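You operate a simulated robot arm through the tools that you are given. There is no shell and no other tool.

You are at the controls of a simulated robot arm. One attempt, no reset.

## Task
Even up the two broom heads in the tying cradle and tie them.
Fine: end board home and cradle bar down before you tie; then raise the bar and draw the end board back. Where these are worked on the way, their far stop is far enough and under half their travel is too little: cradle bar, end board.

It is judged by the outcome, as a careful person would: the job done as asked, and still so three seconds after it is handed in. It fails if anything else is knocked over, pushed out of place, dropped, spilled or broken.

## Robot
A 7-joint arm with a three-finger gripper, fixed in place. Base frame: the origin is on the floor under the middle of its stand, x ahead of it, y to its left, z up; the work surface is at about z = 830. Units: mm, rad, N and s.
With the tool pointing down near the work surface it reaches from about 100 to 860 mm from the base axis. Its first joint turns from -2.897 to 2.897 rad. Payload 2.94 kg.
The TCP is the grasp point between the finger pads, 30 mm short of the fingertips. In the tool frame z runs along the fingers and y along their closing line. The gripper opens to 132 mm; its body begins 107 mm behind the TCP.
Orientation is told as [roll, pitch, yaw] about the base's x, y, z axes, in that order, counted from this pose: with the fingers straight down and closing along the base's y, the tool's x points along the base's -x, its y along +y and its z along -z.

## Interface
- The arm moves only by the tool play_rows. Its arguments are lists of equal length, an entry for each row: "linear": the shift along the tool's x, y, z in units of 20 mm (1.0 is 20 mm), a list of three; "rotation": the turn, a rotation vector about the tool's x, y, z in units of 4 degrees (1.0 is 4 degrees), a list of three. In form: {"linear": [[tx, ty, tz], ...], "rotation": [[wx, wy, wz], ...]}. A call has 1 to 20 rows; each row shifts and turns the commanded pose from where the row before left it, along the tool's axes as they then stand. "fingers" is the finger opening in mm, from 0 to 132, set as the call begins (left out, the last holds). A call with a number of a shift or a turn outside -1 to 1 is refused whole. A row lasts 0.2 s, in which the tool goes at most 50 mm and 0.15 rad; a call with a longer step from one row to the next is refused whole, and so is a gripper value outside its range. A pose out of reach is approached as far as the arm can. The call stops where the force on the tool passes 50 N (or 10 N more than at its start, if that is more) or the arm is blocked; 0.2 s more then pass. Each finger travels about 37.4 mm/s and halts on what it meets, pressing with about 26 N; the grip force reading is that of the motor and also rises with nothing between the fingers. The clock runs only during rows and for 0.2 s after the last one: add rows that do not move to give the fingers time. It gives the time, the measured TCP pose, the force on the tool (base axes), the opening and the grip force at its end, in the units of the frame above (readings bear some noise), with the torque about the TCP (base axes, N m) and any sound that the robot's microphone picked up.
- Cameras (640 x 400 px; columns grow to the right, rows downward): "scene" is fixed at [50.3, 646.6, 1699.8]; the picture's right is [-0.75, -0.66, 0.00], its down [-0.42, 0.48, -0.77] and it looks along [0.51, -0.58, -0.64] (base axes); focal length 335 px, centre (320, 200). "wrist" rides on the gripper at [72, 3, -144] in the tool frame; the picture's right is [-0.04, 1.00, 0.00], its down [-0.88, -0.04, -0.48] and it looks along [-0.48, -0.02, 0.88] (tool axes); focal length 256 px, centre (320, 200). There is no depth. A picture from a camera that has moved, and an enlarged one, comes with that camera's place and axes in the base frame and with its lens.
- grab_frame(camera): a new picture of that camera. No time passes.
- slide_trunk(by): moves the trunk up (or, below 0, down) by that many mm; the arm rides with it, the base frame stays. It gives what a move gives, with no picture.
- close_up(camera, box): a new picture of the part [left, top, right, bottom] of that camera's present view, enlarged. No time passes.
- close_job(): hands the job in; it is judged then, once.

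Places have to be worked out from the pictures, the camera data and where the tool is seen. Open the gripper and draw the arm clear of the work before you hand the job in, unless the task says otherwise.

The tools are called after ">>>" as name(argument=value, ...) on one line, values as JSON. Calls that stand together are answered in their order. play_rows: Moves the arm, as the interface text tells. Its arguments: {"type":"object","properties":{"linear":{"type":"array","items":{"type":"array","items":{"type":"number"}}},"rotation":{"type":"array","items":{"type":"array","items":{"type":"number"}}},"fingers":{"type":"number"}},"required":["linear","rotation"]} The other tools are called the same way: slide_trunk (by) moves the trunk up or down; grab_frame (camera) takes a picture; close_up (camera, box) takes an enlarged picture of a part of a camera's view; close_job () hands the job in.

At the start:

```text
time_s: 0.0
ee_pos: [490.3, -25.2, 1385.7]
tcp_rot: [0.0, -0.001, 0.001]
wrist_force: [0.9, 1.4, 0.1]
torque: [0.02, 0.03, 0.03]
gripper_width: 131.9
gripper_force: 0.1
trunk travel left (down, up): [-425.0, 115.0]
```

scene: 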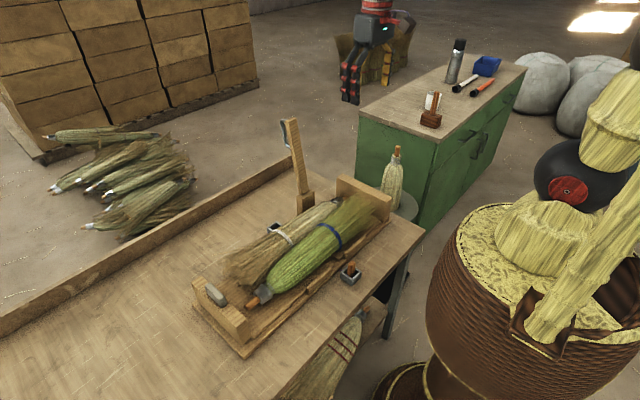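
wrist: 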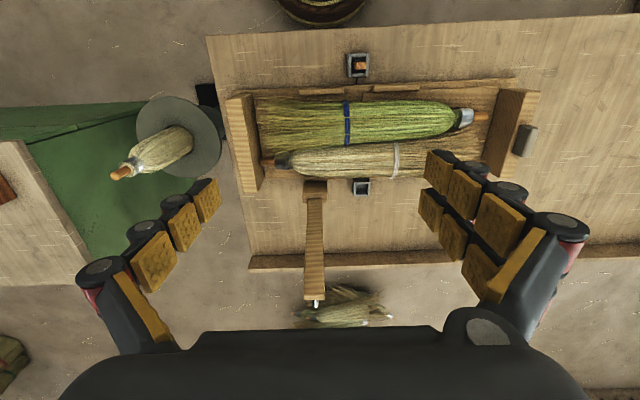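

The first pictures show a cradle with two broom heads, a raised bar on a post, and end boards. I'll look closer at both views before moving anything.

>>> close_up(camera="scene", box=[180, 100, 440, 370])

>>> close_up(camera="wrist", box=[190, 20, 570, 320])

```text
1.48 times, centred on (310, 235) of scene
camera zoom: at [50.3, 646.6, 1699.8], right [-0.75, -0.66, 0.0], down [-0.42, 0.48, -0.77], along [0.51, -0.58, -0.64], focal length 496 px, centre (335, 148)
```

zoom: 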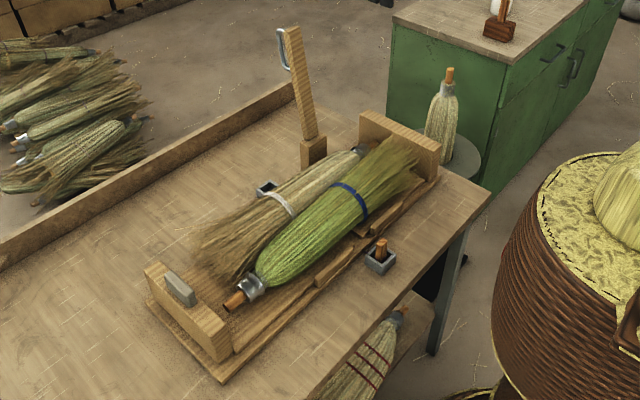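

```text
1.33 times, centred on (380, 170) of wrist
camera zoom: at [418.3, -21.5, 1528.0], right [0.04, 1.0, 0.0], down [0.88, -0.04, 0.48], along [0.48, -0.02, -0.88], focal length 341 px, centre (240, 240)
```

zoom: 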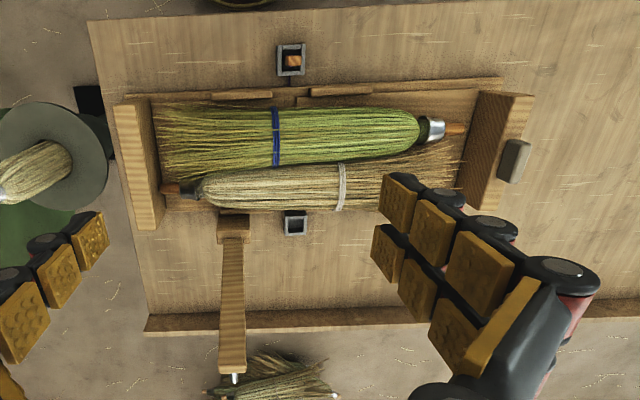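

The heads lie along y with a knobbed end board at the +y end and a swinging bar on the far side. I'll zoom in on the details: sockets, end board knob and bar handle.

>>> close_up(camera="scene", box=[320, 240, 400, 300])

>>> close_up(camera="scene", box=[180, 260, 300, 360])

>>> close_up(camera="scene", box=[250, 110, 410, 230])

>>> close_up(camera="wrist", box=[300, 40, 420, 210])

>>> close_up(camera="wrist", box=[420, 70, 580, 210])

>>> close_up(camera="scene", box=[410, 30, 540, 140])

```text
6.67 times, centred on (360, 270) of scene
camera zoom: at [50.3, 646.6, 1699.8], right [-0.75, -0.66, 0.0], down [-0.42, 0.48, -0.77], along [0.51, -0.58, -0.64], focal length 2232 px, centre (53, -267)
```

zoom: 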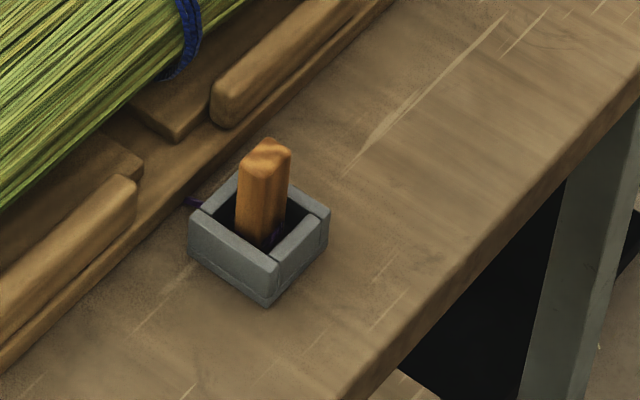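

```text
4.00 times, centred on (240, 310) of scene
camera zoom: at [50.3, 646.6, 1699.8], right [-0.75, -0.66, 0.0], down [-0.42, 0.48, -0.77], along [0.51, -0.58, -0.64], focal length 1339 px, centre (640, -240)
```

zoom: 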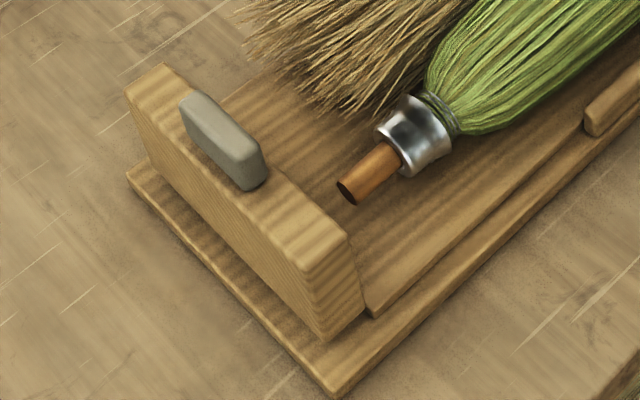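

```text
3.33 times, centred on (330, 170) of scene
camera zoom: at [50.3, 646.6, 1699.8], right [-0.75, -0.66, 0.0], down [-0.42, 0.48, -0.77], along [0.51, -0.58, -0.64], focal length 1116 px, centre (287, 300)
```

zoom: 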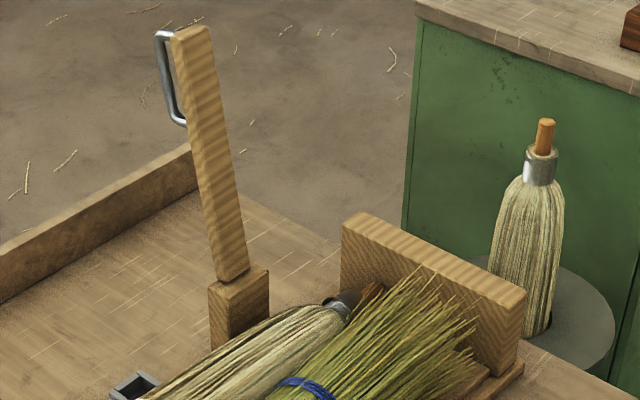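

```text
2.35 times, centred on (360, 125) of wrist
camera zoom: at [418.3, -21.5, 1528.0], right [0.04, 1.0, 0.0], down [0.88, -0.04, 0.48], along [0.48, -0.02, -0.88], focal length 602 px, centre (226, 376)
```

zoom: 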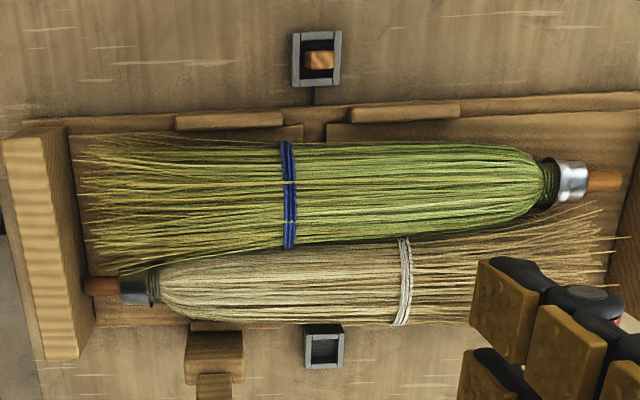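

```text
2.86 times, centred on (500, 140) of wrist
camera zoom: at [418.3, -21.5, 1528.0], right [0.04, 1.0, 0.0], down [0.88, -0.04, 0.48], along [0.48, -0.02, -0.88], focal length 731 px, centre (-194, 371)
```

zoom: 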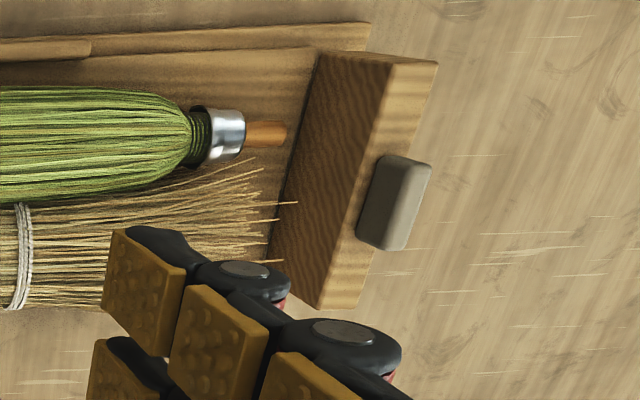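

```text
3.64 times, centred on (475, 85) of scene
camera zoom: at [50.3, 646.6, 1699.8], right [-0.75, -0.66, 0.0], down [-0.42, 0.48, -0.77], along [0.51, -0.58, -0.64], focal length 1217 px, centre (-244, 618)
```

zoom: 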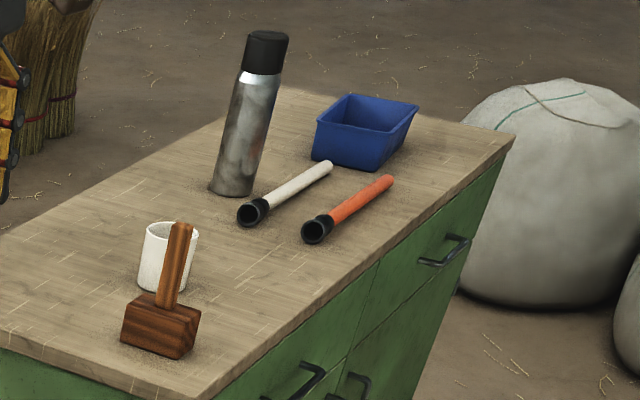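

The near socket holds a wooden peg with a cord, and the far socket is empty, so tying looks like carrying the peg over the heads to the far socket. I'll move the wrist camera over the end board for a better look, well above everything.

>>> play_rows(linear=[[0.615, 0.98, 0.908], [0.615, 0.98, 0.908], [0.615, 0.98, 0.908], [0.615, 0.98, 0.908], [0.615, 0.98, 0.908], [0.615, 0.98, 0.908], [0.615, 0.98, 0.908], [0.615, 0.98, 0.908], [0.615, 0.98, 0.908], [0.615, 0.98, 0.908], [0.615, 0.98, 0.908], [0.615, 0.98, 0.908], [0.615, 0.98, 0.908]], rotation=[[0, 0, 0], [0, 0, 0], [0, 0, 0], [0, 0, 0], [0, 0, 0], [0, 0, 0], [0, 0, 0], [0, 0, 0], [0, 0, 0], [0, 0, 0], [0, 0, 0], [0, 0, 0], [0, 0, 0]], fingers=132)

>>> grab_frame(camera="wrist")

>>> grab_frame(camera="scene")

```text
time_s: 2.8
ee_pos: [328.7, 231.0, 1147.4]
tcp_rot: [0.001, 0.001, 0.001]
wrist_force: [-0.8, 0.6, 0.6]
torque: [-0.01, 0.01, -0.02]
gripper_width: 131.7
gripper_force: 0.1
trunk travel left (down, up): [-425.0, 115.0]
```

```text
taken
camera wrist: at [257.4, 235.0, 1290.6], right [0.04, 1.0, 0.0], down [0.88, -0.04, 0.48], along [0.48, -0.02, -0.88], focal length 256 px, centre (320, 200)
```

wrist: 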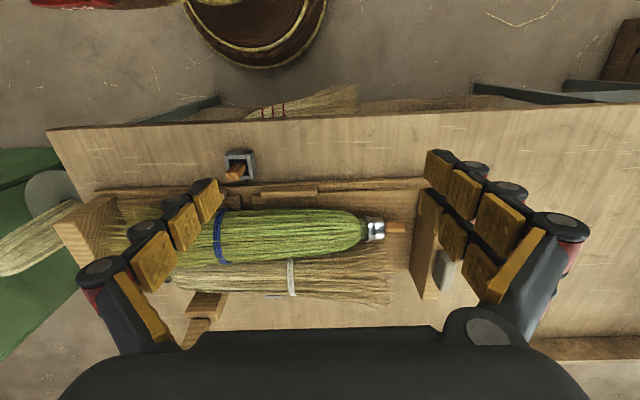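

```text
taken
```

scene: 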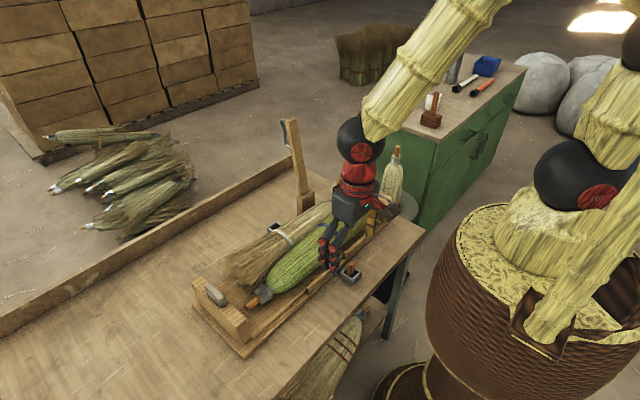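

The end board is partly behind a finger here. I'll shift +y so it sits between the fingers in the view.

>>> play_rows(linear=[[0, 1, 0], [0, 1, 0], [0, 1, 0], [0, 1, 0], [0, 1, 0], [0, 1, 0], [0, 1, 0]], rotation=[[0, 0, 0], [0, 0, 0], [0, 0, 0], [0, 0, 0], [0, 0, 0], [0, 0, 0], [0, 0, 0]])

>>> grab_frame(camera="wrist")

>>> close_up(camera="wrist", box=[210, 150, 430, 330])

```text
time_s: 4.4
ee_pos: [329.6, 369.3, 1148.2]
tcp_rot: [-0.002, 0.0, 0.001]
wrist_force: [0.8, -0.2, 0.3]
torque: [0.01, 0.0, 0.01]
gripper_width: 131.9
gripper_force: 0.0
trunk travel left (down, up): [-425.0, 115.0]
```

```text
taken
camera wrist: at [258.4, 373.1, 1291.1], right [0.04, 1.0, 0.0], down [0.88, -0.04, 0.48], along [0.47, -0.02, -0.88], focal length 256 px, centre (320, 200)
```

wrist: 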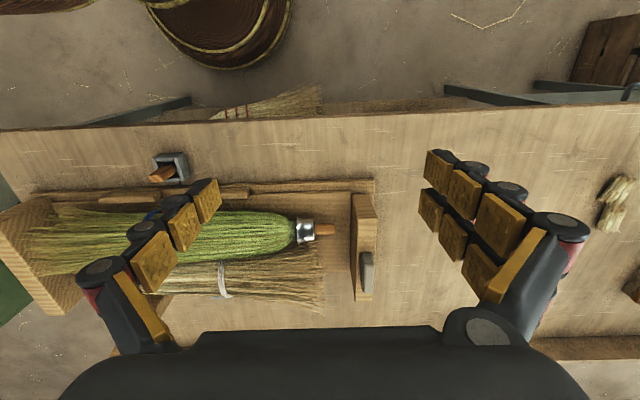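

```text
2.22 times, centred on (320, 240) of wrist
camera zoom: at [258.4, 373.1, 1291.1], right [0.04, 1.0, 0.0], down [0.88, -0.04, 0.48], along [0.47, -0.02, -0.88], focal length 569 px, centre (320, 111)
```

zoom: 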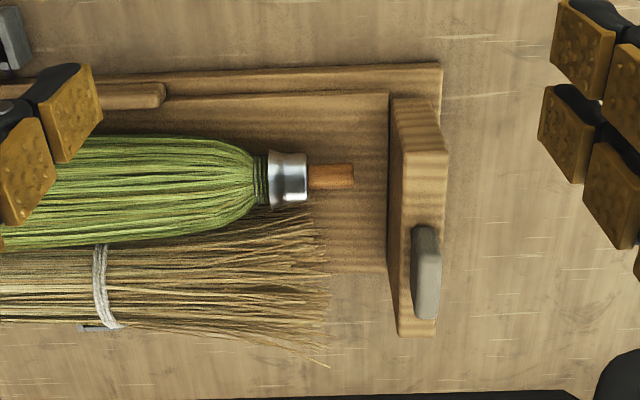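

Triangulating both views puts the end board at x≈485–660, outer face y≈456, top z≈943, with the grey pull on top at about (584, 440, 976). Next I'll move over the peg socket to measure it.

>>> play_rows(linear=[[-0.067, -0.98, 0.093], [-0.067, -0.98, 0.093], [-0.067, -0.98, 0.093], [-0.067, -0.98, 0.093], [-0.067, -0.98, 0.093], [-0.067, -0.98, 0.093], [-0.067, -0.98, 0.093], [-0.067, -0.98, 0.093], [-0.067, -0.98, 0.093], [-0.067, -0.98, 0.093], [-0.067, -0.98, 0.093], [-0.067, -0.98, 0.093], [-0.067, -0.98, 0.093], [-0.067, -0.98, 0.093], [-0.067, -0.98, 0.093]], rotation=[[0, 0, 0], [0, 0, 0], [0, 0, 0], [0, 0, 0], [0, 0, 0], [0, 0, 0], [0, 0, 0], [0, 0, 0], [0, 0, 0], [0, 0, 0], [0, 0, 0], [0, 0, 0], [0, 0, 0], [0, 0, 0], [0, 0, 0]])

>>> grab_frame(camera="wrist")

>>> close_up(camera="wrist", box=[220, 100, 420, 320])

```text
time_s: 7.6
ee_pos: [350.6, 73.8, 1119.8]
tcp_rot: [0.0, 0.0, 0.002]
wrist_force: [-0.2, 1.1, 0.6]
torque: [0.0, 0.0, 0.02]
gripper_width: 132.0
gripper_force: 0.1
trunk travel left (down, up): [-425.0, 115.0]
```

```text
taken
camera wrist: at [278.0, 78.5, 1262.6], right [0.04, 1.0, 0.0], down [0.88, -0.04, 0.48], along [0.47, -0.02, -0.88], focal length 256 px, centre (320, 200)
```

wrist: 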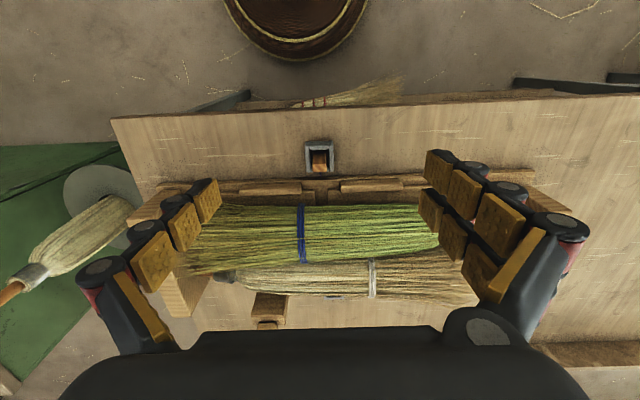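

```text
1.82 times, centred on (320, 210) of wrist
camera zoom: at [278.0, 78.5, 1262.6], right [0.04, 1.0, 0.0], down [0.88, -0.04, 0.48], along [0.47, -0.02, -0.88], focal length 465 px, centre (320, 182)
```

zoom: 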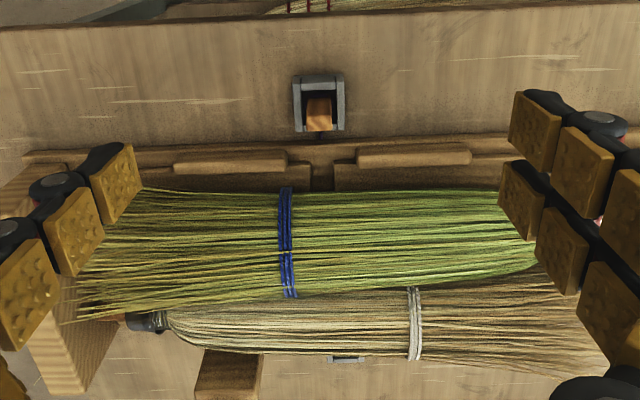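

The peg top is about (424, 72, 890) in a roughly 47 mm square socket; the far socket looks near (745, 90). I'll move forward at the same height to view the far socket and bar from above.

>>> play_rows(linear=[[-0.96, 0.042, 0], [-0.96, 0.042, 0], [-0.96, 0.042, 0], [-0.96, 0.042, 0], [-0.96, 0.042, 0], [-0.96, 0.042, 0], [-0.96, 0.042, 0], [-0.96, 0.042, 0], [-0.96, 0.042, 0], [-0.96, 0.042, 0], [-0.96, 0.042, 0], [-0.96, 0.042, 0]], rotation=[[0, 0, 0], [0, 0, 0], [0, 0, 0], [0, 0, 0], [0, 0, 0], [0, 0, 0], [0, 0, 0], [0, 0, 0], [0, 0, 0], [0, 0, 0], [0, 0, 0], [0, 0, 0]])

>>> grab_frame(camera="wrist")

>>> close_up(camera="wrist", box=[210, 60, 430, 320])

>>> grab_frame(camera="scene")

```text
time_s: 10.2
ee_pos: [579.2, 85.6, 1120.5]
tcp_rot: [0.001, 0.001, -0.002]
wrist_force: [-0.3, 0.1, -0.5]
torque: [-0.01, 0.0, 0.0]
gripper_width: 132.3
gripper_force: 0.1
trunk travel left (down, up): [-425.0, 115.0]
```

```text
taken
camera wrist: at [508.0, 89.9, 1264.0], right [0.04, 1.0, 0.0], down [0.88, -0.04, 0.48], along [0.47, -0.02, -0.88], focal length 256 px, centre (320, 200)
```

wrist: 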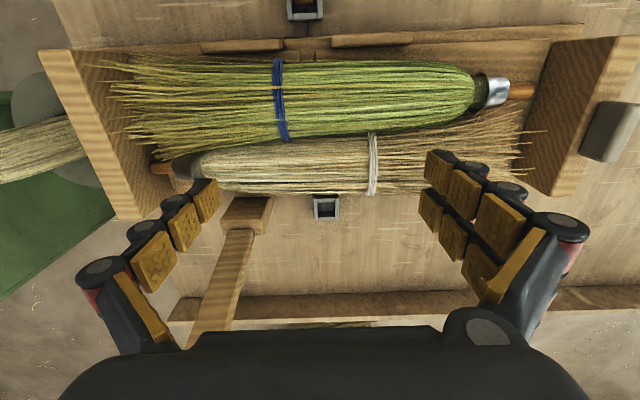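

```text
1.54 times, centred on (320, 190) of wrist
camera zoom: at [508.0, 89.9, 1264.0], right [0.04, 1.0, 0.0], down [0.88, -0.04, 0.48], along [0.47, -0.02, -0.88], focal length 394 px, centre (320, 215)
```

zoom: 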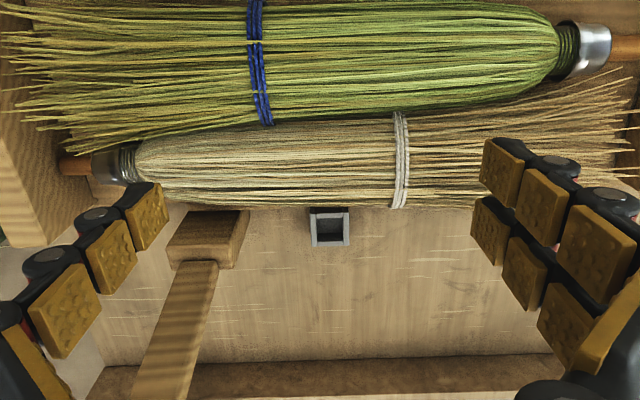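

```text
taken
```

scene: 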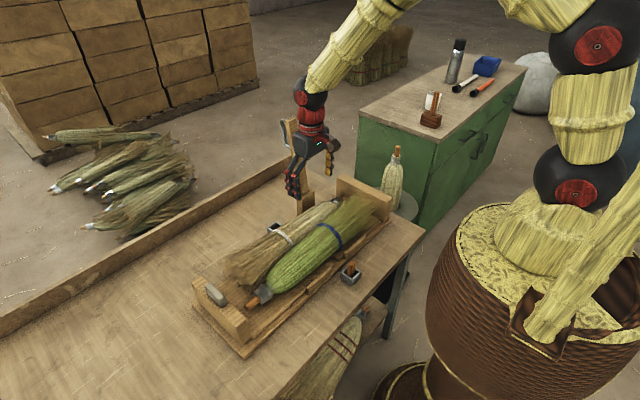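

The far socket centre reads about (748, 90), the bar is at y≈-46 leaning back from a pivot near (741, 923) with its tip about z 1209. First step is the end board: I'll close the fingers and go to the outside (+y) of it, staying high.

>>> play_rows(linear=[[0, 1, 0], [0, 1, 0], [0, 1, 0], [0, 1, 0], [0, 1, 0], [0, 1, 0], [0, 1, 0], [0, 1, 0], [0, 1, 0], [0, 1, 0], [0, 1, 0], [0, 1, 0], [0, 1, 0], [0, 1, 0], [0, 1, 0], [0, 1, 0], [0, 1, 0], [0, 1, 0], [0, 1, 0], [0, 1, 0]], rotation=[[0, 0, 0], [0, 0, 0], [0, 0, 0], [0, 0, 0], [0, 0, 0], [0, 0, 0], [0, 0, 0], [0, 0, 0], [0, 0, 0], [0, 0, 0], [0, 0, 0], [0, 0, 0], [0, 0, 0], [0, 0, 0], [0, 0, 0], [0, 0, 0], [0, 0, 0], [0, 0, 0], [0, 0, 0], [0, 0, 0]], fingers=0)

>>> play_rows(linear=[[0, 1, 0], [0, 1, 0], [0, 0.8, 0]], rotation=[[0, 0, 0], [0, 0, 0], [0, 0, 0]])

>>> grab_frame(camera="wrist")

>>> grab_frame(camera="scene")

```text
time_s: 14.4
ee_pos: [580.6, 486.2, 1119.6]
tcp_rot: [-0.001, -0.002, 0.0]
wrist_force: [0.2, -0.5, -0.9]
torque: [-0.03, -0.02, -0.01]
gripper_width: 0.0
gripper_force: 26.0
trunk travel left (down, up): [-425.0, 115.0]
```

```text
time_s: 15.2
ee_pos: [581.0, 541.8, 1120.6]
tcp_rot: [0.001, 0.0, 0.0]
wrist_force: [0.7, 0.0, 0.2]
torque: [0.03, 0.0, -0.01]
gripper_width: 0.1
gripper_force: 25.5
trunk travel left (down, up): [-425.0, 115.0]
```

```text
taken
camera wrist: at [508.8, 545.7, 1262.9], right [0.04, 1.0, 0.0], down [0.88, -0.04, 0.48], along [0.47, -0.02, -0.88], focal length 256 px, centre (320, 200)
```

wrist: 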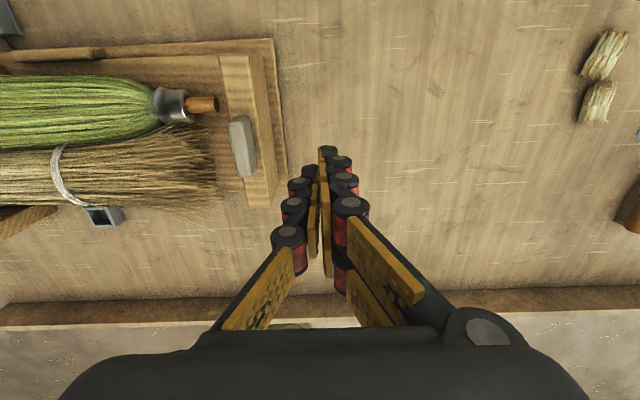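

```text
taken
```

scene: 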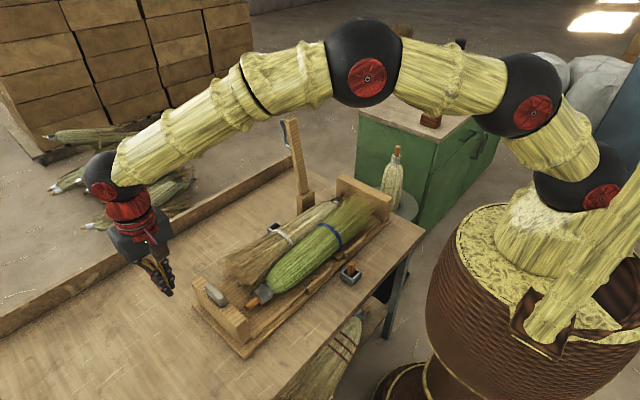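

The fist is closed and outside the board. I'll zoom in to confirm the board's outer face position before descending.

>>> close_up(camera="wrist", box=[130, 20, 330, 230])

>>> close_up(camera="scene", box=[120, 200, 300, 360])

```text
1.90 times, centred on (230, 125) of wrist
camera zoom: at [508.8, 545.7, 1262.9], right [0.04, 1.0, 0.0], down [0.88, -0.04, 0.48], along [0.47, -0.02, -0.88], focal length 488 px, centre (491, 343)
```

zoom: 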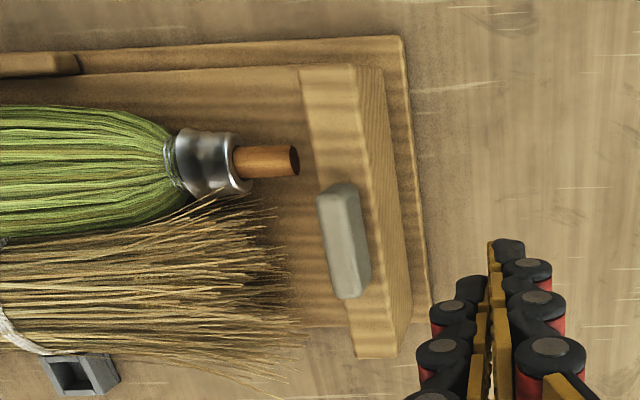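

```text
2.50 times, centred on (210, 280) of scene
camera zoom: at [50.3, 646.6, 1699.8], right [-0.75, -0.66, 0.0], down [-0.42, 0.48, -0.77], along [0.51, -0.58, -0.64], focal length 837 px, centre (595, 0)
```

zoom: 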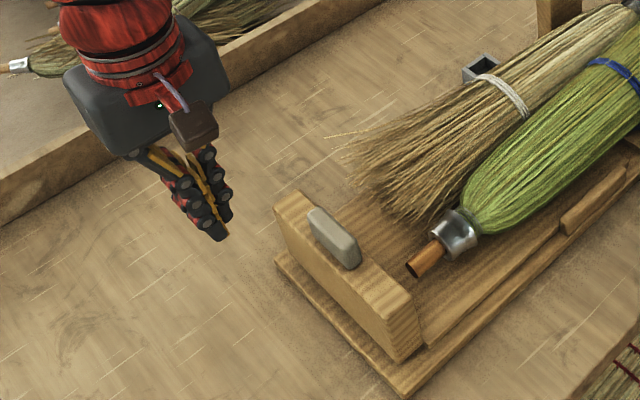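

The two wrist views triangulate the board's near-outer top corner to about (497, 457, 920) and the pull top to about (600, 443, 955). I'll descend outside the board, fist at y≈541, to fingertip height about 875.

>>> play_rows(linear=[[-0.1, 0, 1], [-0.1, 0, 1], [-0.1, 0, 1], [-0.1, 0, 1], [-0.1, 0, 1], [0, 0, 1], [0, 0, 1], [0, 0, 1], [0, 0, 1], [0, 0, 1], [0, 0, 0.75]], rotation=[[0, 0, 0], [0, 0, 0], [0, 0, 0], [0, 0, 0], [0, 0, 0], [0, 0, 0], [0, 0, 0], [0, 0, 0], [0, 0, 0], [0, 0, 0], [0, 0, 0]])

>>> grab_frame(camera="wrist")

>>> close_up(camera="scene", box=[120, 200, 300, 360])

```text
time_s: 17.6
ee_pos: [589.9, 542.3, 904.0]
tcp_rot: [0.0, 0.0, -0.002]
wrist_force: [0.3, 0.6, 0.6]
torque: [-0.02, 0.02, 0.04]
gripper_width: 0.0
gripper_force: 26.4
trunk travel left (down, up): [-425.0, 115.0]
```

```text
taken
camera wrist: at [518.4, 546.5, 1046.8], right [0.04, 1.0, 0.0], down [0.88, -0.04, 0.48], along [0.48, -0.02, -0.88], focal length 256 px, centre (320, 200)
```

wrist: 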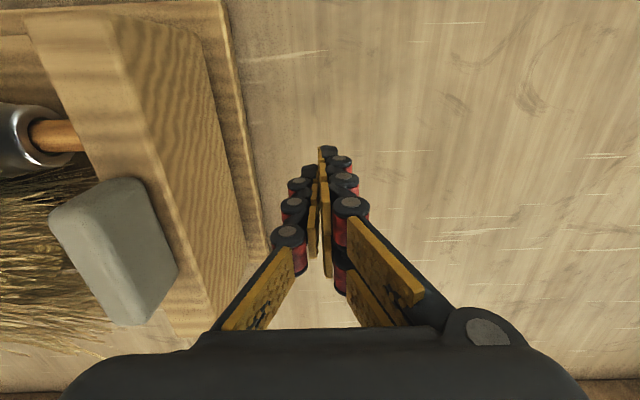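

```text
2.50 times, centred on (210, 280) of scene
camera zoom: at [50.3, 646.6, 1699.8], right [-0.75, -0.66, 0.0], down [-0.42, 0.48, -0.77], along [0.51, -0.58, -0.64], focal length 837 px, centre (595, 0)
```

zoom: 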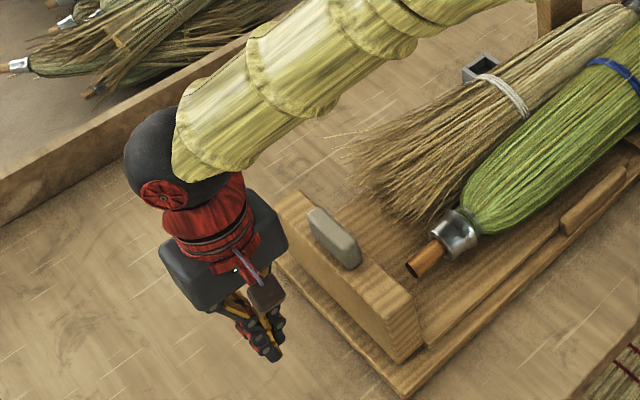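

Fist is beside the board at (590, 542, 904). I'll push slowly in -y and watch the force for contact.

>>> play_rows(linear=[[0, -0.5, 0], [0, -0.5, 0], [0, -0.5, 0], [0, -0.4, 0], [0, -0.3, 0], [0, -0.3, 0], [0, -0.3, 0], [0, -0.3, 0]], rotation=[[0, 0, 0], [0, 0, 0], [0, 0, 0], [0, 0, 0], [0, 0, 0], [0, 0, 0], [0, 0, 0], [0, 0, 0]])

>>> grab_frame(camera="wrist")

```text
time_s: 19.4
ee_pos: [589.6, 479.2, 904.0]
tcp_rot: [-0.001, 0.0, 0.0]
wrist_force: [-0.3, 0.8, -0.3]
torque: [-0.02, 0.02, 0.0]
gripper_width: 0.0
gripper_force: 25.8
trunk travel left (down, up): [-425.0, 115.0]
```

```text
taken
camera wrist: at [517.9, 483.2, 1047.7], right [0.04, 1.0, 0.0], down [0.88, -0.04, 0.48], along [0.47, -0.02, -0.88], focal length 256 px, centre (320, 200)
```

wrist: 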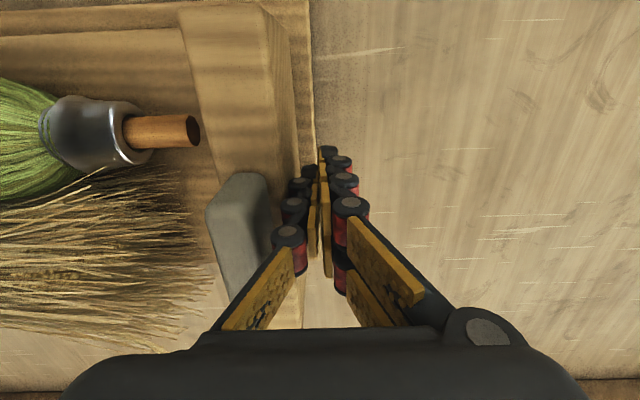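

Almost in contact. I'll keep pushing in small steps and check.

>>> play_rows(linear=[[0, -0.25, 0], [0, -0.25, 0], [0, -0.25, 0], [0, -0.25, 0], [0, -0.25, 0], [0, -0.25, 0]], rotation=[[0, 0, 0], [0, 0, 0], [0, 0, 0], [0, 0, 0], [0, 0, 0], [0, 0, 0]])

>>> grab_frame(camera="wrist")

>>> close_up(camera="scene", box=[120, 200, 300, 360])

```text
time_s: 20.8
ee_pos: [590.9, 449.6, 903.7]
tcp_rot: [0.0, 0.0, 0.0]
wrist_force: [-0.4, -0.3, 0.2]
torque: [-0.06, 0.02, 0.02]
gripper_width: 0.1
gripper_force: 26.5
trunk travel left (down, up): [-425.0, 115.0]
```

```text
taken
camera wrist: at [518.3, 453.2, 1047.6], right [0.04, 1.0, 0.0], down [0.88, -0.04, 0.48], along [0.48, -0.02, -0.88], focal length 256 px, centre (320, 200)
```

wrist: 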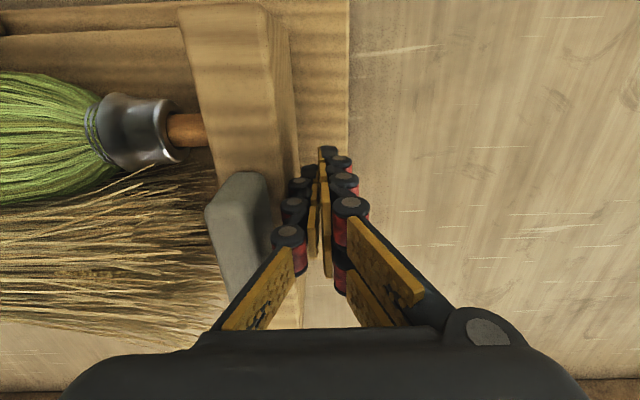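

```text
2.50 times, centred on (210, 280) of scene
camera zoom: at [50.3, 646.6, 1699.8], right [-0.75, -0.66, 0.0], down [-0.42, 0.48, -0.77], along [0.51, -0.58, -0.64], focal length 837 px, centre (595, 0)
```

zoom: 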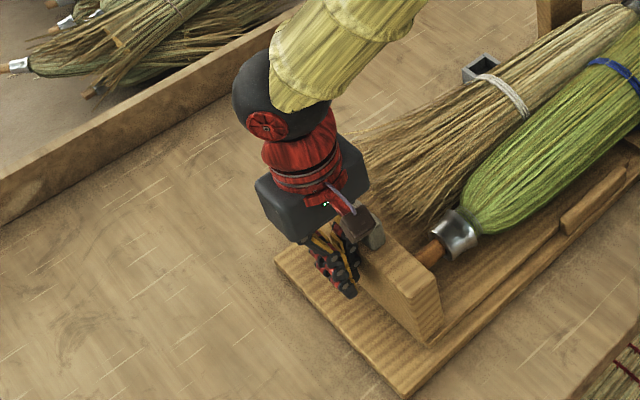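

The board slides easily with the fist (about 30 mm so far) and is near the green stub. Continuing in small steps until it meets its stop.

>>> play_rows(linear=[[0, -0.25, 0], [0, -0.25, 0], [0, -0.25, 0], [0, -0.25, 0], [0, -0.25, 0], [0, -0.25, 0]], rotation=[[0, 0, 0], [0, 0, 0], [0, 0, 0], [0, 0, 0], [0, 0, 0], [0, 0, 0]])

>>> grab_frame(camera="wrist")

>>> close_up(camera="scene", box=[190, 160, 430, 360])

```text
time_s: 22.2
ee_pos: [590.6, 418.1, 905.5]
tcp_rot: [0.002, 0.0, 0.003]
wrist_force: [1.2, 2.8, 2.3]
torque: [-0.03, 0.02, -0.01]
gripper_width: 0.1
gripper_force: 25.9
trunk travel left (down, up): [-425.0, 115.0]
```

```text
taken
camera wrist: at [517.7, 423.3, 1047.5], right [0.04, 1.0, 0.0], down [0.88, -0.04, 0.48], along [0.47, -0.02, -0.88], focal length 256 px, centre (320, 200)
```

wrist: 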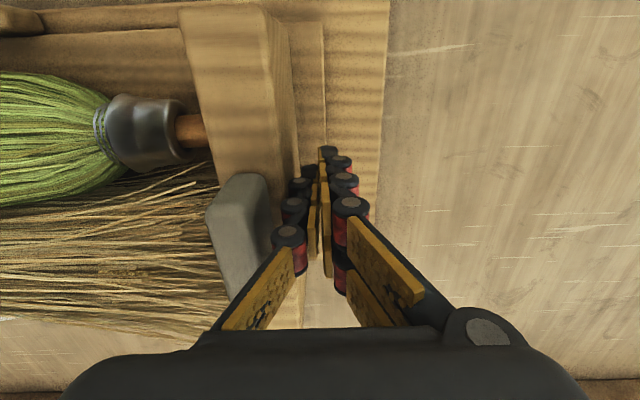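

```text
2.00 times, centred on (310, 260) of scene
camera zoom: at [50.3, 646.6, 1699.8], right [-0.75, -0.66, 0.0], down [-0.42, 0.48, -0.77], along [0.51, -0.58, -0.64], focal length 670 px, centre (340, 80)
```

zoom: 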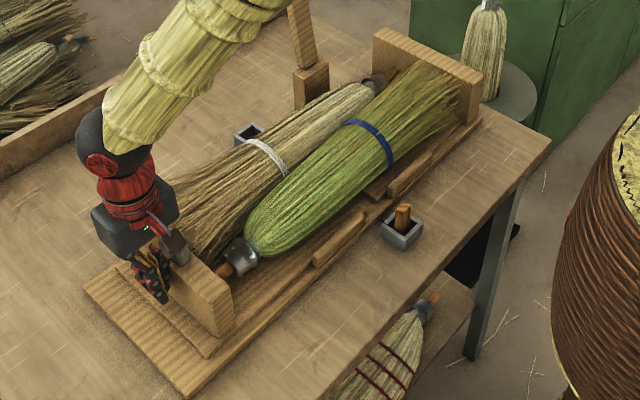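

The green head is now moving with the board; force is only about 3 N. I'll continue pushing in small steps.

>>> play_rows(linear=[[0, -0.25, 0], [0, -0.25, 0], [0, -0.25, 0], [0, -0.25, 0]], rotation=[[0, 0, 0], [0, 0, 0], [0, 0, 0], [0, 0, 0]])

>>> close_up(camera="scene", box=[190, 160, 430, 360])

```text
time_s: 23.2
ee_pos: [589.4, 398.7, 905.5]
tcp_rot: [0.0, -0.001, 0.002]
wrist_force: [1.2, 2.5, 0.3]
torque: [-0.06, 0.03, 0.02]
gripper_width: 0.0
gripper_force: 26.4
trunk travel left (down, up): [-425.0, 115.0]
```

```text
2.00 times, centred on (310, 260) of scene
camera zoom: at [50.3, 646.6, 1699.8], right [-0.75, -0.66, 0.0], down [-0.42, 0.48, -0.77], along [0.51, -0.58, -0.64], focal length 670 px, centre (340, 80)
```

zoom: 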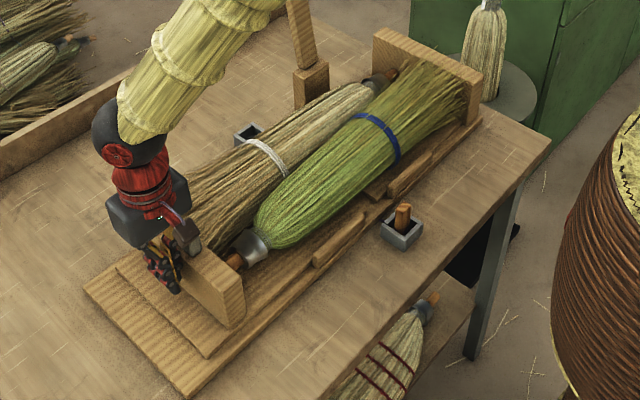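

Still sliding with low force and the green head's bristles nearing the fixed board. Continue.

>>> play_rows(linear=[[0, -0.25, 0], [0, -0.25, 0], [0, -0.25, 0], [0, -0.25, 0]], rotation=[[0, 0, 0], [0, 0, 0], [0, 0, 0], [0, 0, 0]])

>>> close_up(camera="scene", box=[190, 160, 430, 360])

>>> grab_frame(camera="wrist")

```text
time_s: 24.1
ee_pos: [588.7, 393.7, 905.4]
tcp_rot: [0.007, -0.005, 0.001]
wrist_force: [-13.6, 41.5, -12.8]
torque: [-0.45, -0.19, -0.25]
gripper_width: 0.0
gripper_force: 25.9
trunk travel left (down, up): [-425.0, 115.0]
stopped in row 4: the force on the tool passed its limit at 57 N (the readings are from after the stop); the commanded pose is now the measured one
```

```text
2.00 times, centred on (310, 260) of scene
camera zoom: at [50.3, 646.6, 1699.8], right [-0.75, -0.66, 0.0], down [-0.42, 0.48, -0.77], along [0.51, -0.58, -0.64], focal length 670 px, centre (340, 80)
```

zoom: 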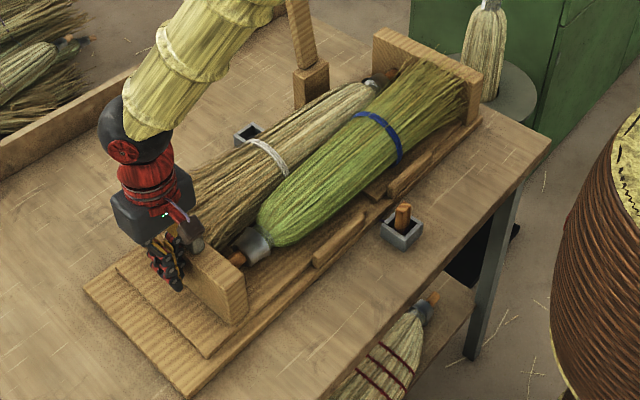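

```text
taken
camera wrist: at [517.0, 396.7, 1047.5], right [0.04, 1.0, 0.01], down [0.88, -0.04, 0.48], along [0.48, -0.01, -0.88], focal length 256 px, centre (320, 200)
```

wrist: 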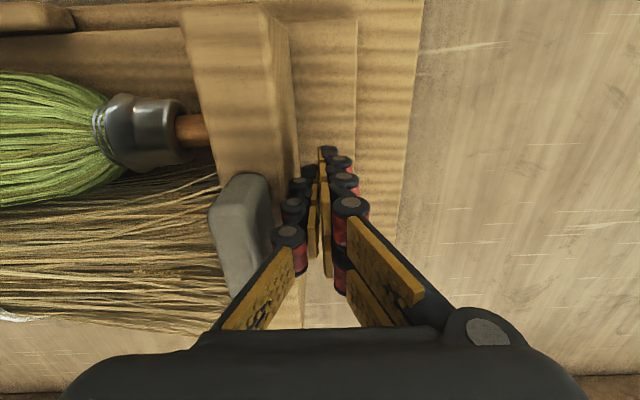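

The board hit a firm stop at fist y≈394 (about 85 mm of travel). I'll back off in +y and rise, then inspect from above.

>>> play_rows(linear=[[0, 0.3, 0], [0, 0.5, 0], [0, 0.7, 0], [0, 0.7, 0], [0, 0, -1], [0, 0, -1], [0, 0, -1], [0, 0, -1], [0, 0, -1], [0, 0, -1], [0, 0, -1], [0, 0, -1], [0, 0, -1], [0, 0, -1], [0, 0, -1]], rotation=[[0, 0, 0], [0, 0, 0], [0, 0, 0], [0, 0, 0], [0, 0, 0], [0, 0, 0], [0, 0, 0], [0, 0, 0], [0, 0, 0], [0, 0, 0], [0, 0, 0], [0, 0, 0], [0, 0, 0], [0, 0, 0], [0, 0, 0]])

>>> grab_frame(camera="wrist")

>>> grab_frame(camera="scene")

```text
time_s: 27.3
ee_pos: [590.5, 431.4, 1126.9]
tcp_rot: [0.004, -0.004, -0.001]
wrist_force: [-0.2, 0.5, 0.5]
torque: [0.03, -0.01, -0.02]
gripper_width: 0.0
gripper_force: 25.3
trunk travel left (down, up): [-425.0, 115.0]
```

```text
taken
camera wrist: at [517.8, 434.5, 1269.6], right [0.04, 1.0, 0.01], down [0.88, -0.04, 0.48], along [0.48, -0.02, -0.88], focal length 256 px, centre (320, 200)
```

wrist: 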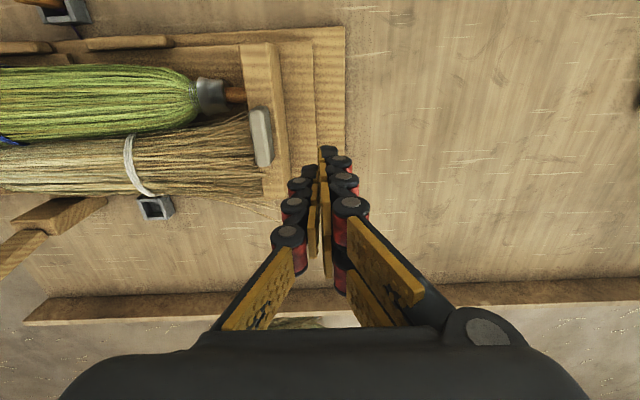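

```text
taken
```

scene: 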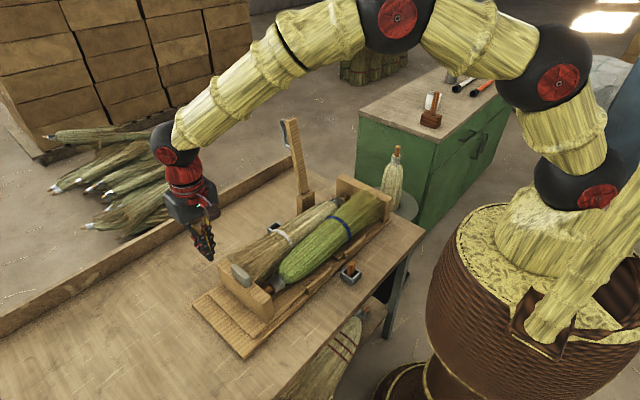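

The board stays in. Now I'll get an overhead look at the whole cradle to judge evenness and home.

>>> play_rows(linear=[[0.43, -0.97, -0.6], [0.43, -0.97, -0.6], [0.43, -0.97, -0.6], [0.43, -0.97, -0.6], [0.43, -0.97, -0.6], [0.43, -0.97, -0.6], [0.43, -0.97, -0.6], [0.43, -0.97, -0.6], [0.43, -0.97, -0.6], [0.43, -0.97, -0.6], [0.43, -0.97, -0.6], [0.43, -0.97, -0.6], [0.43, -0.97, -0.6], [0.43, -0.97, -0.6], [0.43, -0.97, -0.6], [0.43, -0.97, -0.6]], rotation=[[0, 0, 0], [0, 0, 0], [0, 0, 0], [0, 0, 0], [0, 0, 0], [0, 0, 0], [0, 0, 0], [0, 0, 0], [0, 0, 0], [0, 0, 0], [0, 0, 0], [0, 0, 0], [0, 0, 0], [0, 0, 0], [0, 0, 0], [0, 0, 0]])

>>> grab_frame(camera="wrist")

>>> close_up(camera="wrist", box=[160, 50, 480, 250])

>>> close_up(camera="scene", box=[200, 110, 420, 340])

```text
time_s: 30.7
ee_pos: [451.2, 116.1, 1315.6]
tcp_rot: [0.005, -0.005, 0.0]
wrist_force: [0.4, -0.9, 0.4]
torque: [0.0, -0.03, 0.02]
gripper_width: 0.1
gripper_force: 26.5
trunk travel left (down, up): [-425.0, 115.0]
```

```text
taken
camera wrist: at [376.8, 119.9, 1458.0], right [0.04, 1.0, 0.01], down [0.88, -0.04, 0.48], along [0.48, -0.01, -0.88], focal length 256 px, centre (320, 200)
```

wrist: 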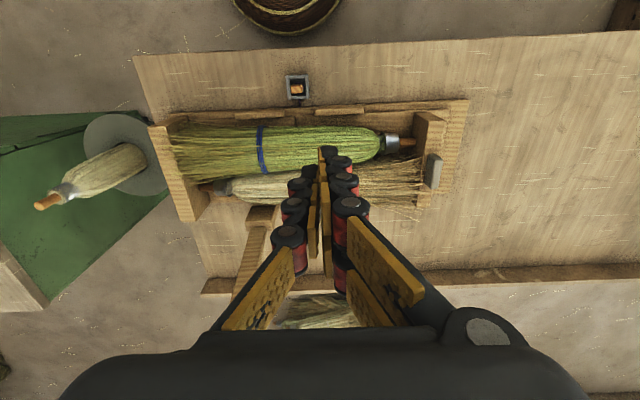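

```text
2.00 times, centred on (320, 150) of wrist
camera zoom: at [376.8, 119.9, 1458.0], right [0.04, 1.0, 0.01], down [0.88, -0.04, 0.48], along [0.48, -0.01, -0.88], focal length 512 px, centre (320, 300)
```

zoom: 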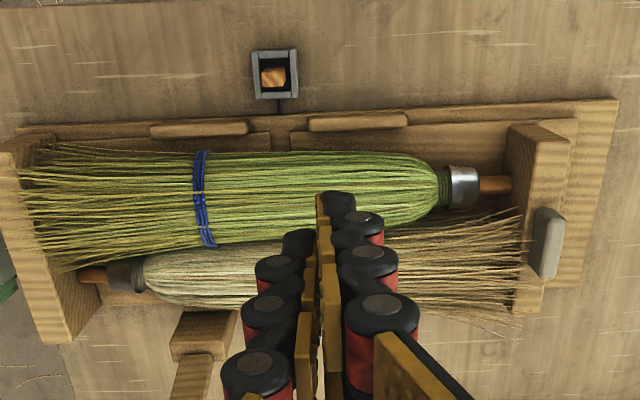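

```text
1.74 times, centred on (310, 225) of scene
camera zoom: at [50.3, 646.6, 1699.8], right [-0.75, -0.66, 0.0], down [-0.42, 0.48, -0.77], along [0.51, -0.58, -0.64], focal length 582 px, centre (337, 156)
```

zoom: 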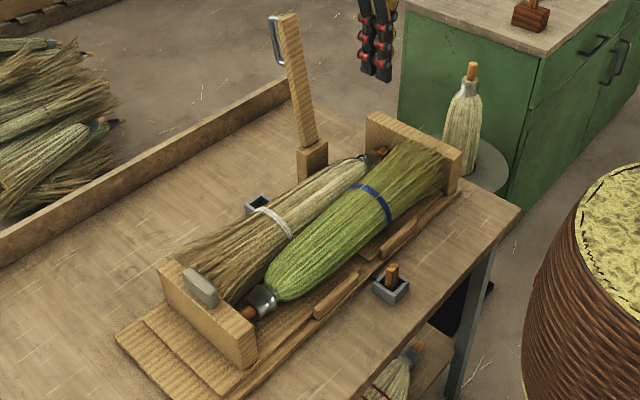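

Both heads now sit between the two boards, stub and bristles up to the end board: evened. Next is the cradle bar; I'll open the fingers and move to view its top from the robot's side.

>>> play_rows(linear=[[-0.94, -0.9, 0.09], [-0.94, -0.9, 0.09], [-0.94, -0.9, 0.09], [-0.94, -0.9, 0.09], [-0.94, -0.9, 0.09], [-0.94, -0.9, 0.09], [-0.94, -0.9, 0.09], [-0.94, -0.9, 0.09], [-0.94, -0.9, 0.09]], rotation=[[0, 0, 0], [0, 0, 0], [0, 0, 0], [0, 0, 0], [0, 0, 0], [0, 0, 0], [0, 0, 0], [0, 0, 0], [0, 0, 0]], fingers=132)

>>> grab_frame(camera="wrist")

>>> close_up(camera="wrist", box=[210, 130, 430, 320])

>>> close_up(camera="scene", box=[240, 60, 400, 220])

```text
time_s: 32.7
ee_pos: [620.4, -43.4, 1299.5]
tcp_rot: [0.007, -0.001, -0.001]
wrist_force: [0.7, -0.4, 0.2]
torque: [0.01, 0.02, 0.01]
gripper_width: 131.7
gripper_force: 0.1
trunk travel left (down, up): [-425.0, 115.0]
```

```text
taken
camera wrist: at [547.0, -39.9, 1441.3], right [0.04, 1.0, 0.01], down [0.88, -0.04, 0.48], along [0.48, -0.01, -0.88], focal length 256 px, centre (320, 200)
```

wrist: 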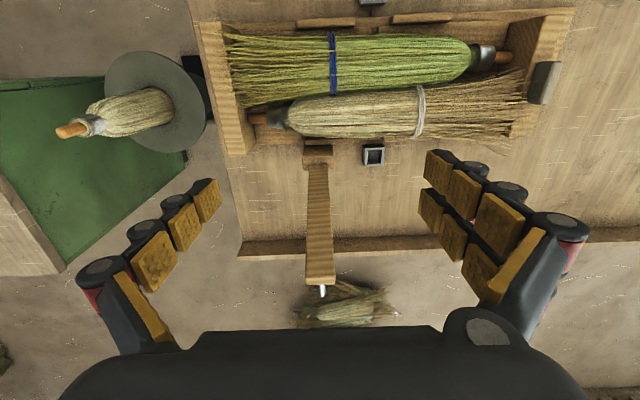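

```text
2.11 times, centred on (320, 225) of wrist
camera zoom: at [547.0, -39.9, 1441.3], right [0.04, 1.0, 0.01], down [0.88, -0.04, 0.48], along [0.48, -0.01, -0.88], focal length 539 px, centre (320, 147)
```

zoom: 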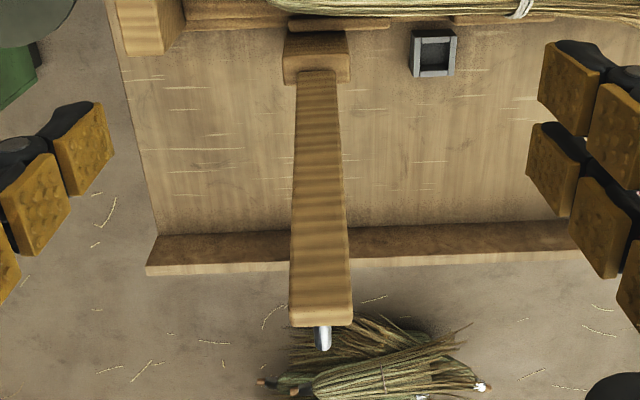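

```text
2.50 times, centred on (320, 140) of scene
camera zoom: at [50.3, 646.6, 1699.8], right [-0.75, -0.66, 0.0], down [-0.42, 0.48, -0.77], along [0.51, -0.58, -0.64], focal length 837 px, centre (320, 350)
```

zoom: 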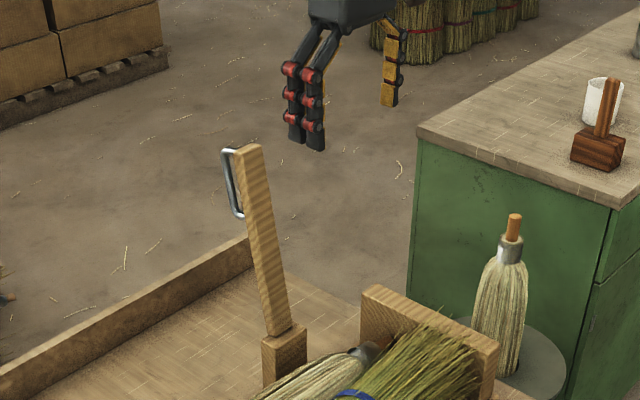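

The bar tip triangulates to about (784, -47.5, 1208), 35 mm wide. I'll go over it with the fingers 100 mm open, then check alignment before lowering onto it.

>>> play_rows(linear=[[-0.9, -0.022, 0], [-0.9, -0.022, 0], [-0.9, -0.022, 0], [-0.9, -0.022, 0], [-0.9, -0.022, 0], [-0.9, -0.022, 0], [-0.9, -0.022, 0], [-0.9, -0.022, 0], [-0.85, -0.022, 0]], rotation=[[0, 0, 0], [0, 0, 0], [0, 0, 0], [0, 0, 0], [0, 0, 0], [0, 0, 0], [0, 0, 0], [0, 0, 0], [0, 0, 0]], fingers=100)

>>> grab_frame(camera="wrist")

>>> close_up(camera="scene", box=[220, 40, 400, 220])

```text
time_s: 34.7
ee_pos: [783.3, -45.9, 1300.1]
tcp_rot: [0.008, -0.004, 0.001]
wrist_force: [-0.8, 0.5, 0.0]
torque: [0.0, 0.0, 0.01]
gripper_width: 99.9
gripper_force: 0.0
trunk travel left (down, up): [-425.0, 115.0]
```

```text
taken
camera wrist: at [709.5, -42.7, 1442.5], right [0.04, 1.0, 0.01], down [0.88, -0.04, 0.48], along [0.48, -0.01, -0.88], focal length 256 px, centre (320, 200)
```

wrist: 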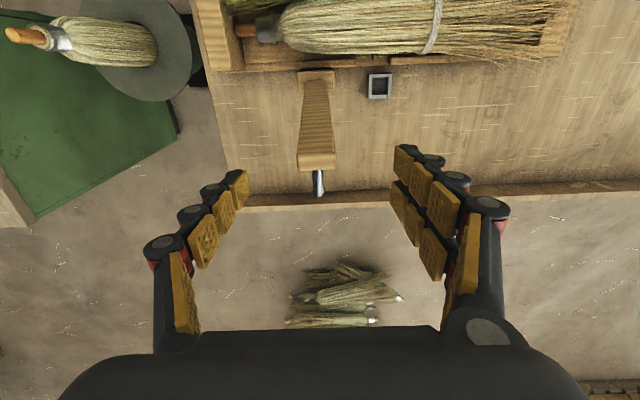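

```text
2.22 times, centred on (310, 130) of scene
camera zoom: at [50.3, 646.6, 1699.8], right [-0.75, -0.66, 0.0], down [-0.42, 0.48, -0.77], along [0.51, -0.58, -0.64], focal length 744 px, centre (342, 356)
```

zoom: 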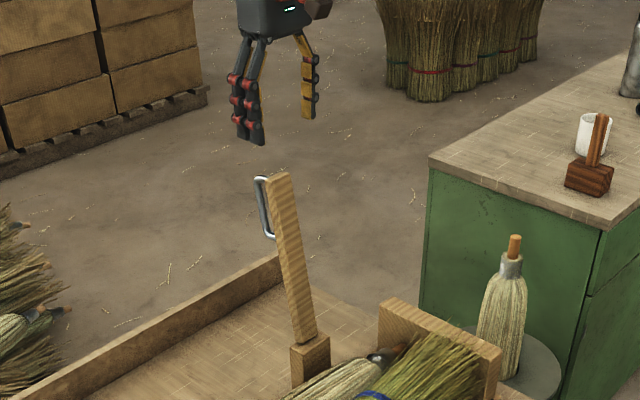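

The tip is centred between the fingers in y and about 5 mm ahead in x. I'll descend to straddle it with TCP about 25 mm below the tip.

>>> play_rows(linear=[[-0.1, -0.03, 0.97], [-0.1, -0.03, 0.97], [0, 0, 0.97], [0, 0, 0.97], [0, 0, 0.97], [0, 0, 0.97]], rotation=[[0, 0, 0], [0, 0, 0], [0, 0, 0], [0, 0, 0], [0, 0, 0], [0, 0, 0]])

>>> grab_frame(camera="wrist")

>>> close_up(camera="scene", box=[220, 60, 380, 220])

```text
time_s: 36.1
ee_pos: [786.7, -47.6, 1184.1]
tcp_rot: [0.007, -0.004, 0.0]
wrist_force: [0.1, -1.3, 0.3]
torque: [0.02, 0.01, 0.0]
gripper_width: 99.8
gripper_force: 0.0
trunk travel left (down, up): [-425.0, 115.0]
```

```text
taken
camera wrist: at [714.0, -45.6, 1326.2], right [0.04, 1.0, 0.01], down [0.88, -0.04, 0.48], along [0.48, -0.01, -0.88], focal length 256 px, centre (320, 200)
```

wrist: 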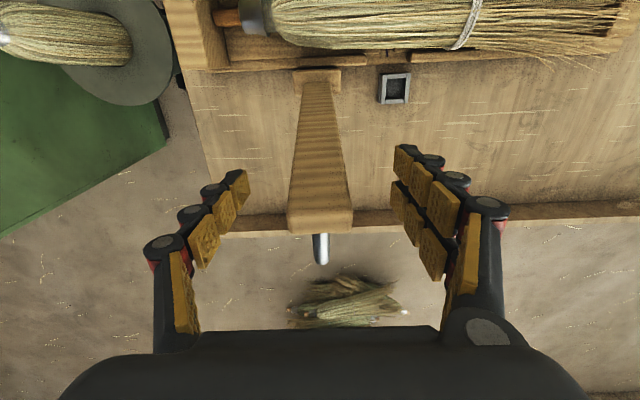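

```text
2.50 times, centred on (300, 140) of scene
camera zoom: at [50.3, 646.6, 1699.8], right [-0.75, -0.66, 0.0], down [-0.42, 0.48, -0.77], along [0.51, -0.58, -0.64], focal length 837 px, centre (370, 350)
```

zoom: 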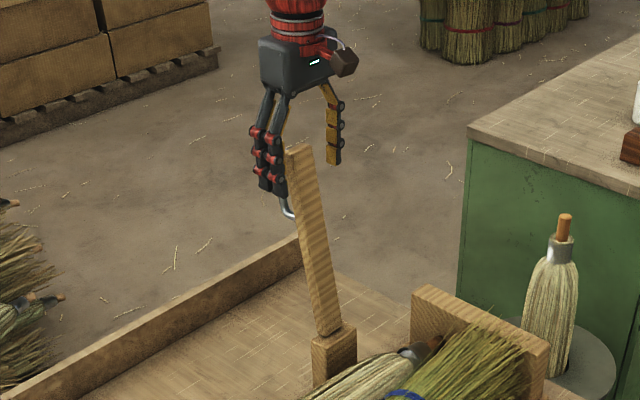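

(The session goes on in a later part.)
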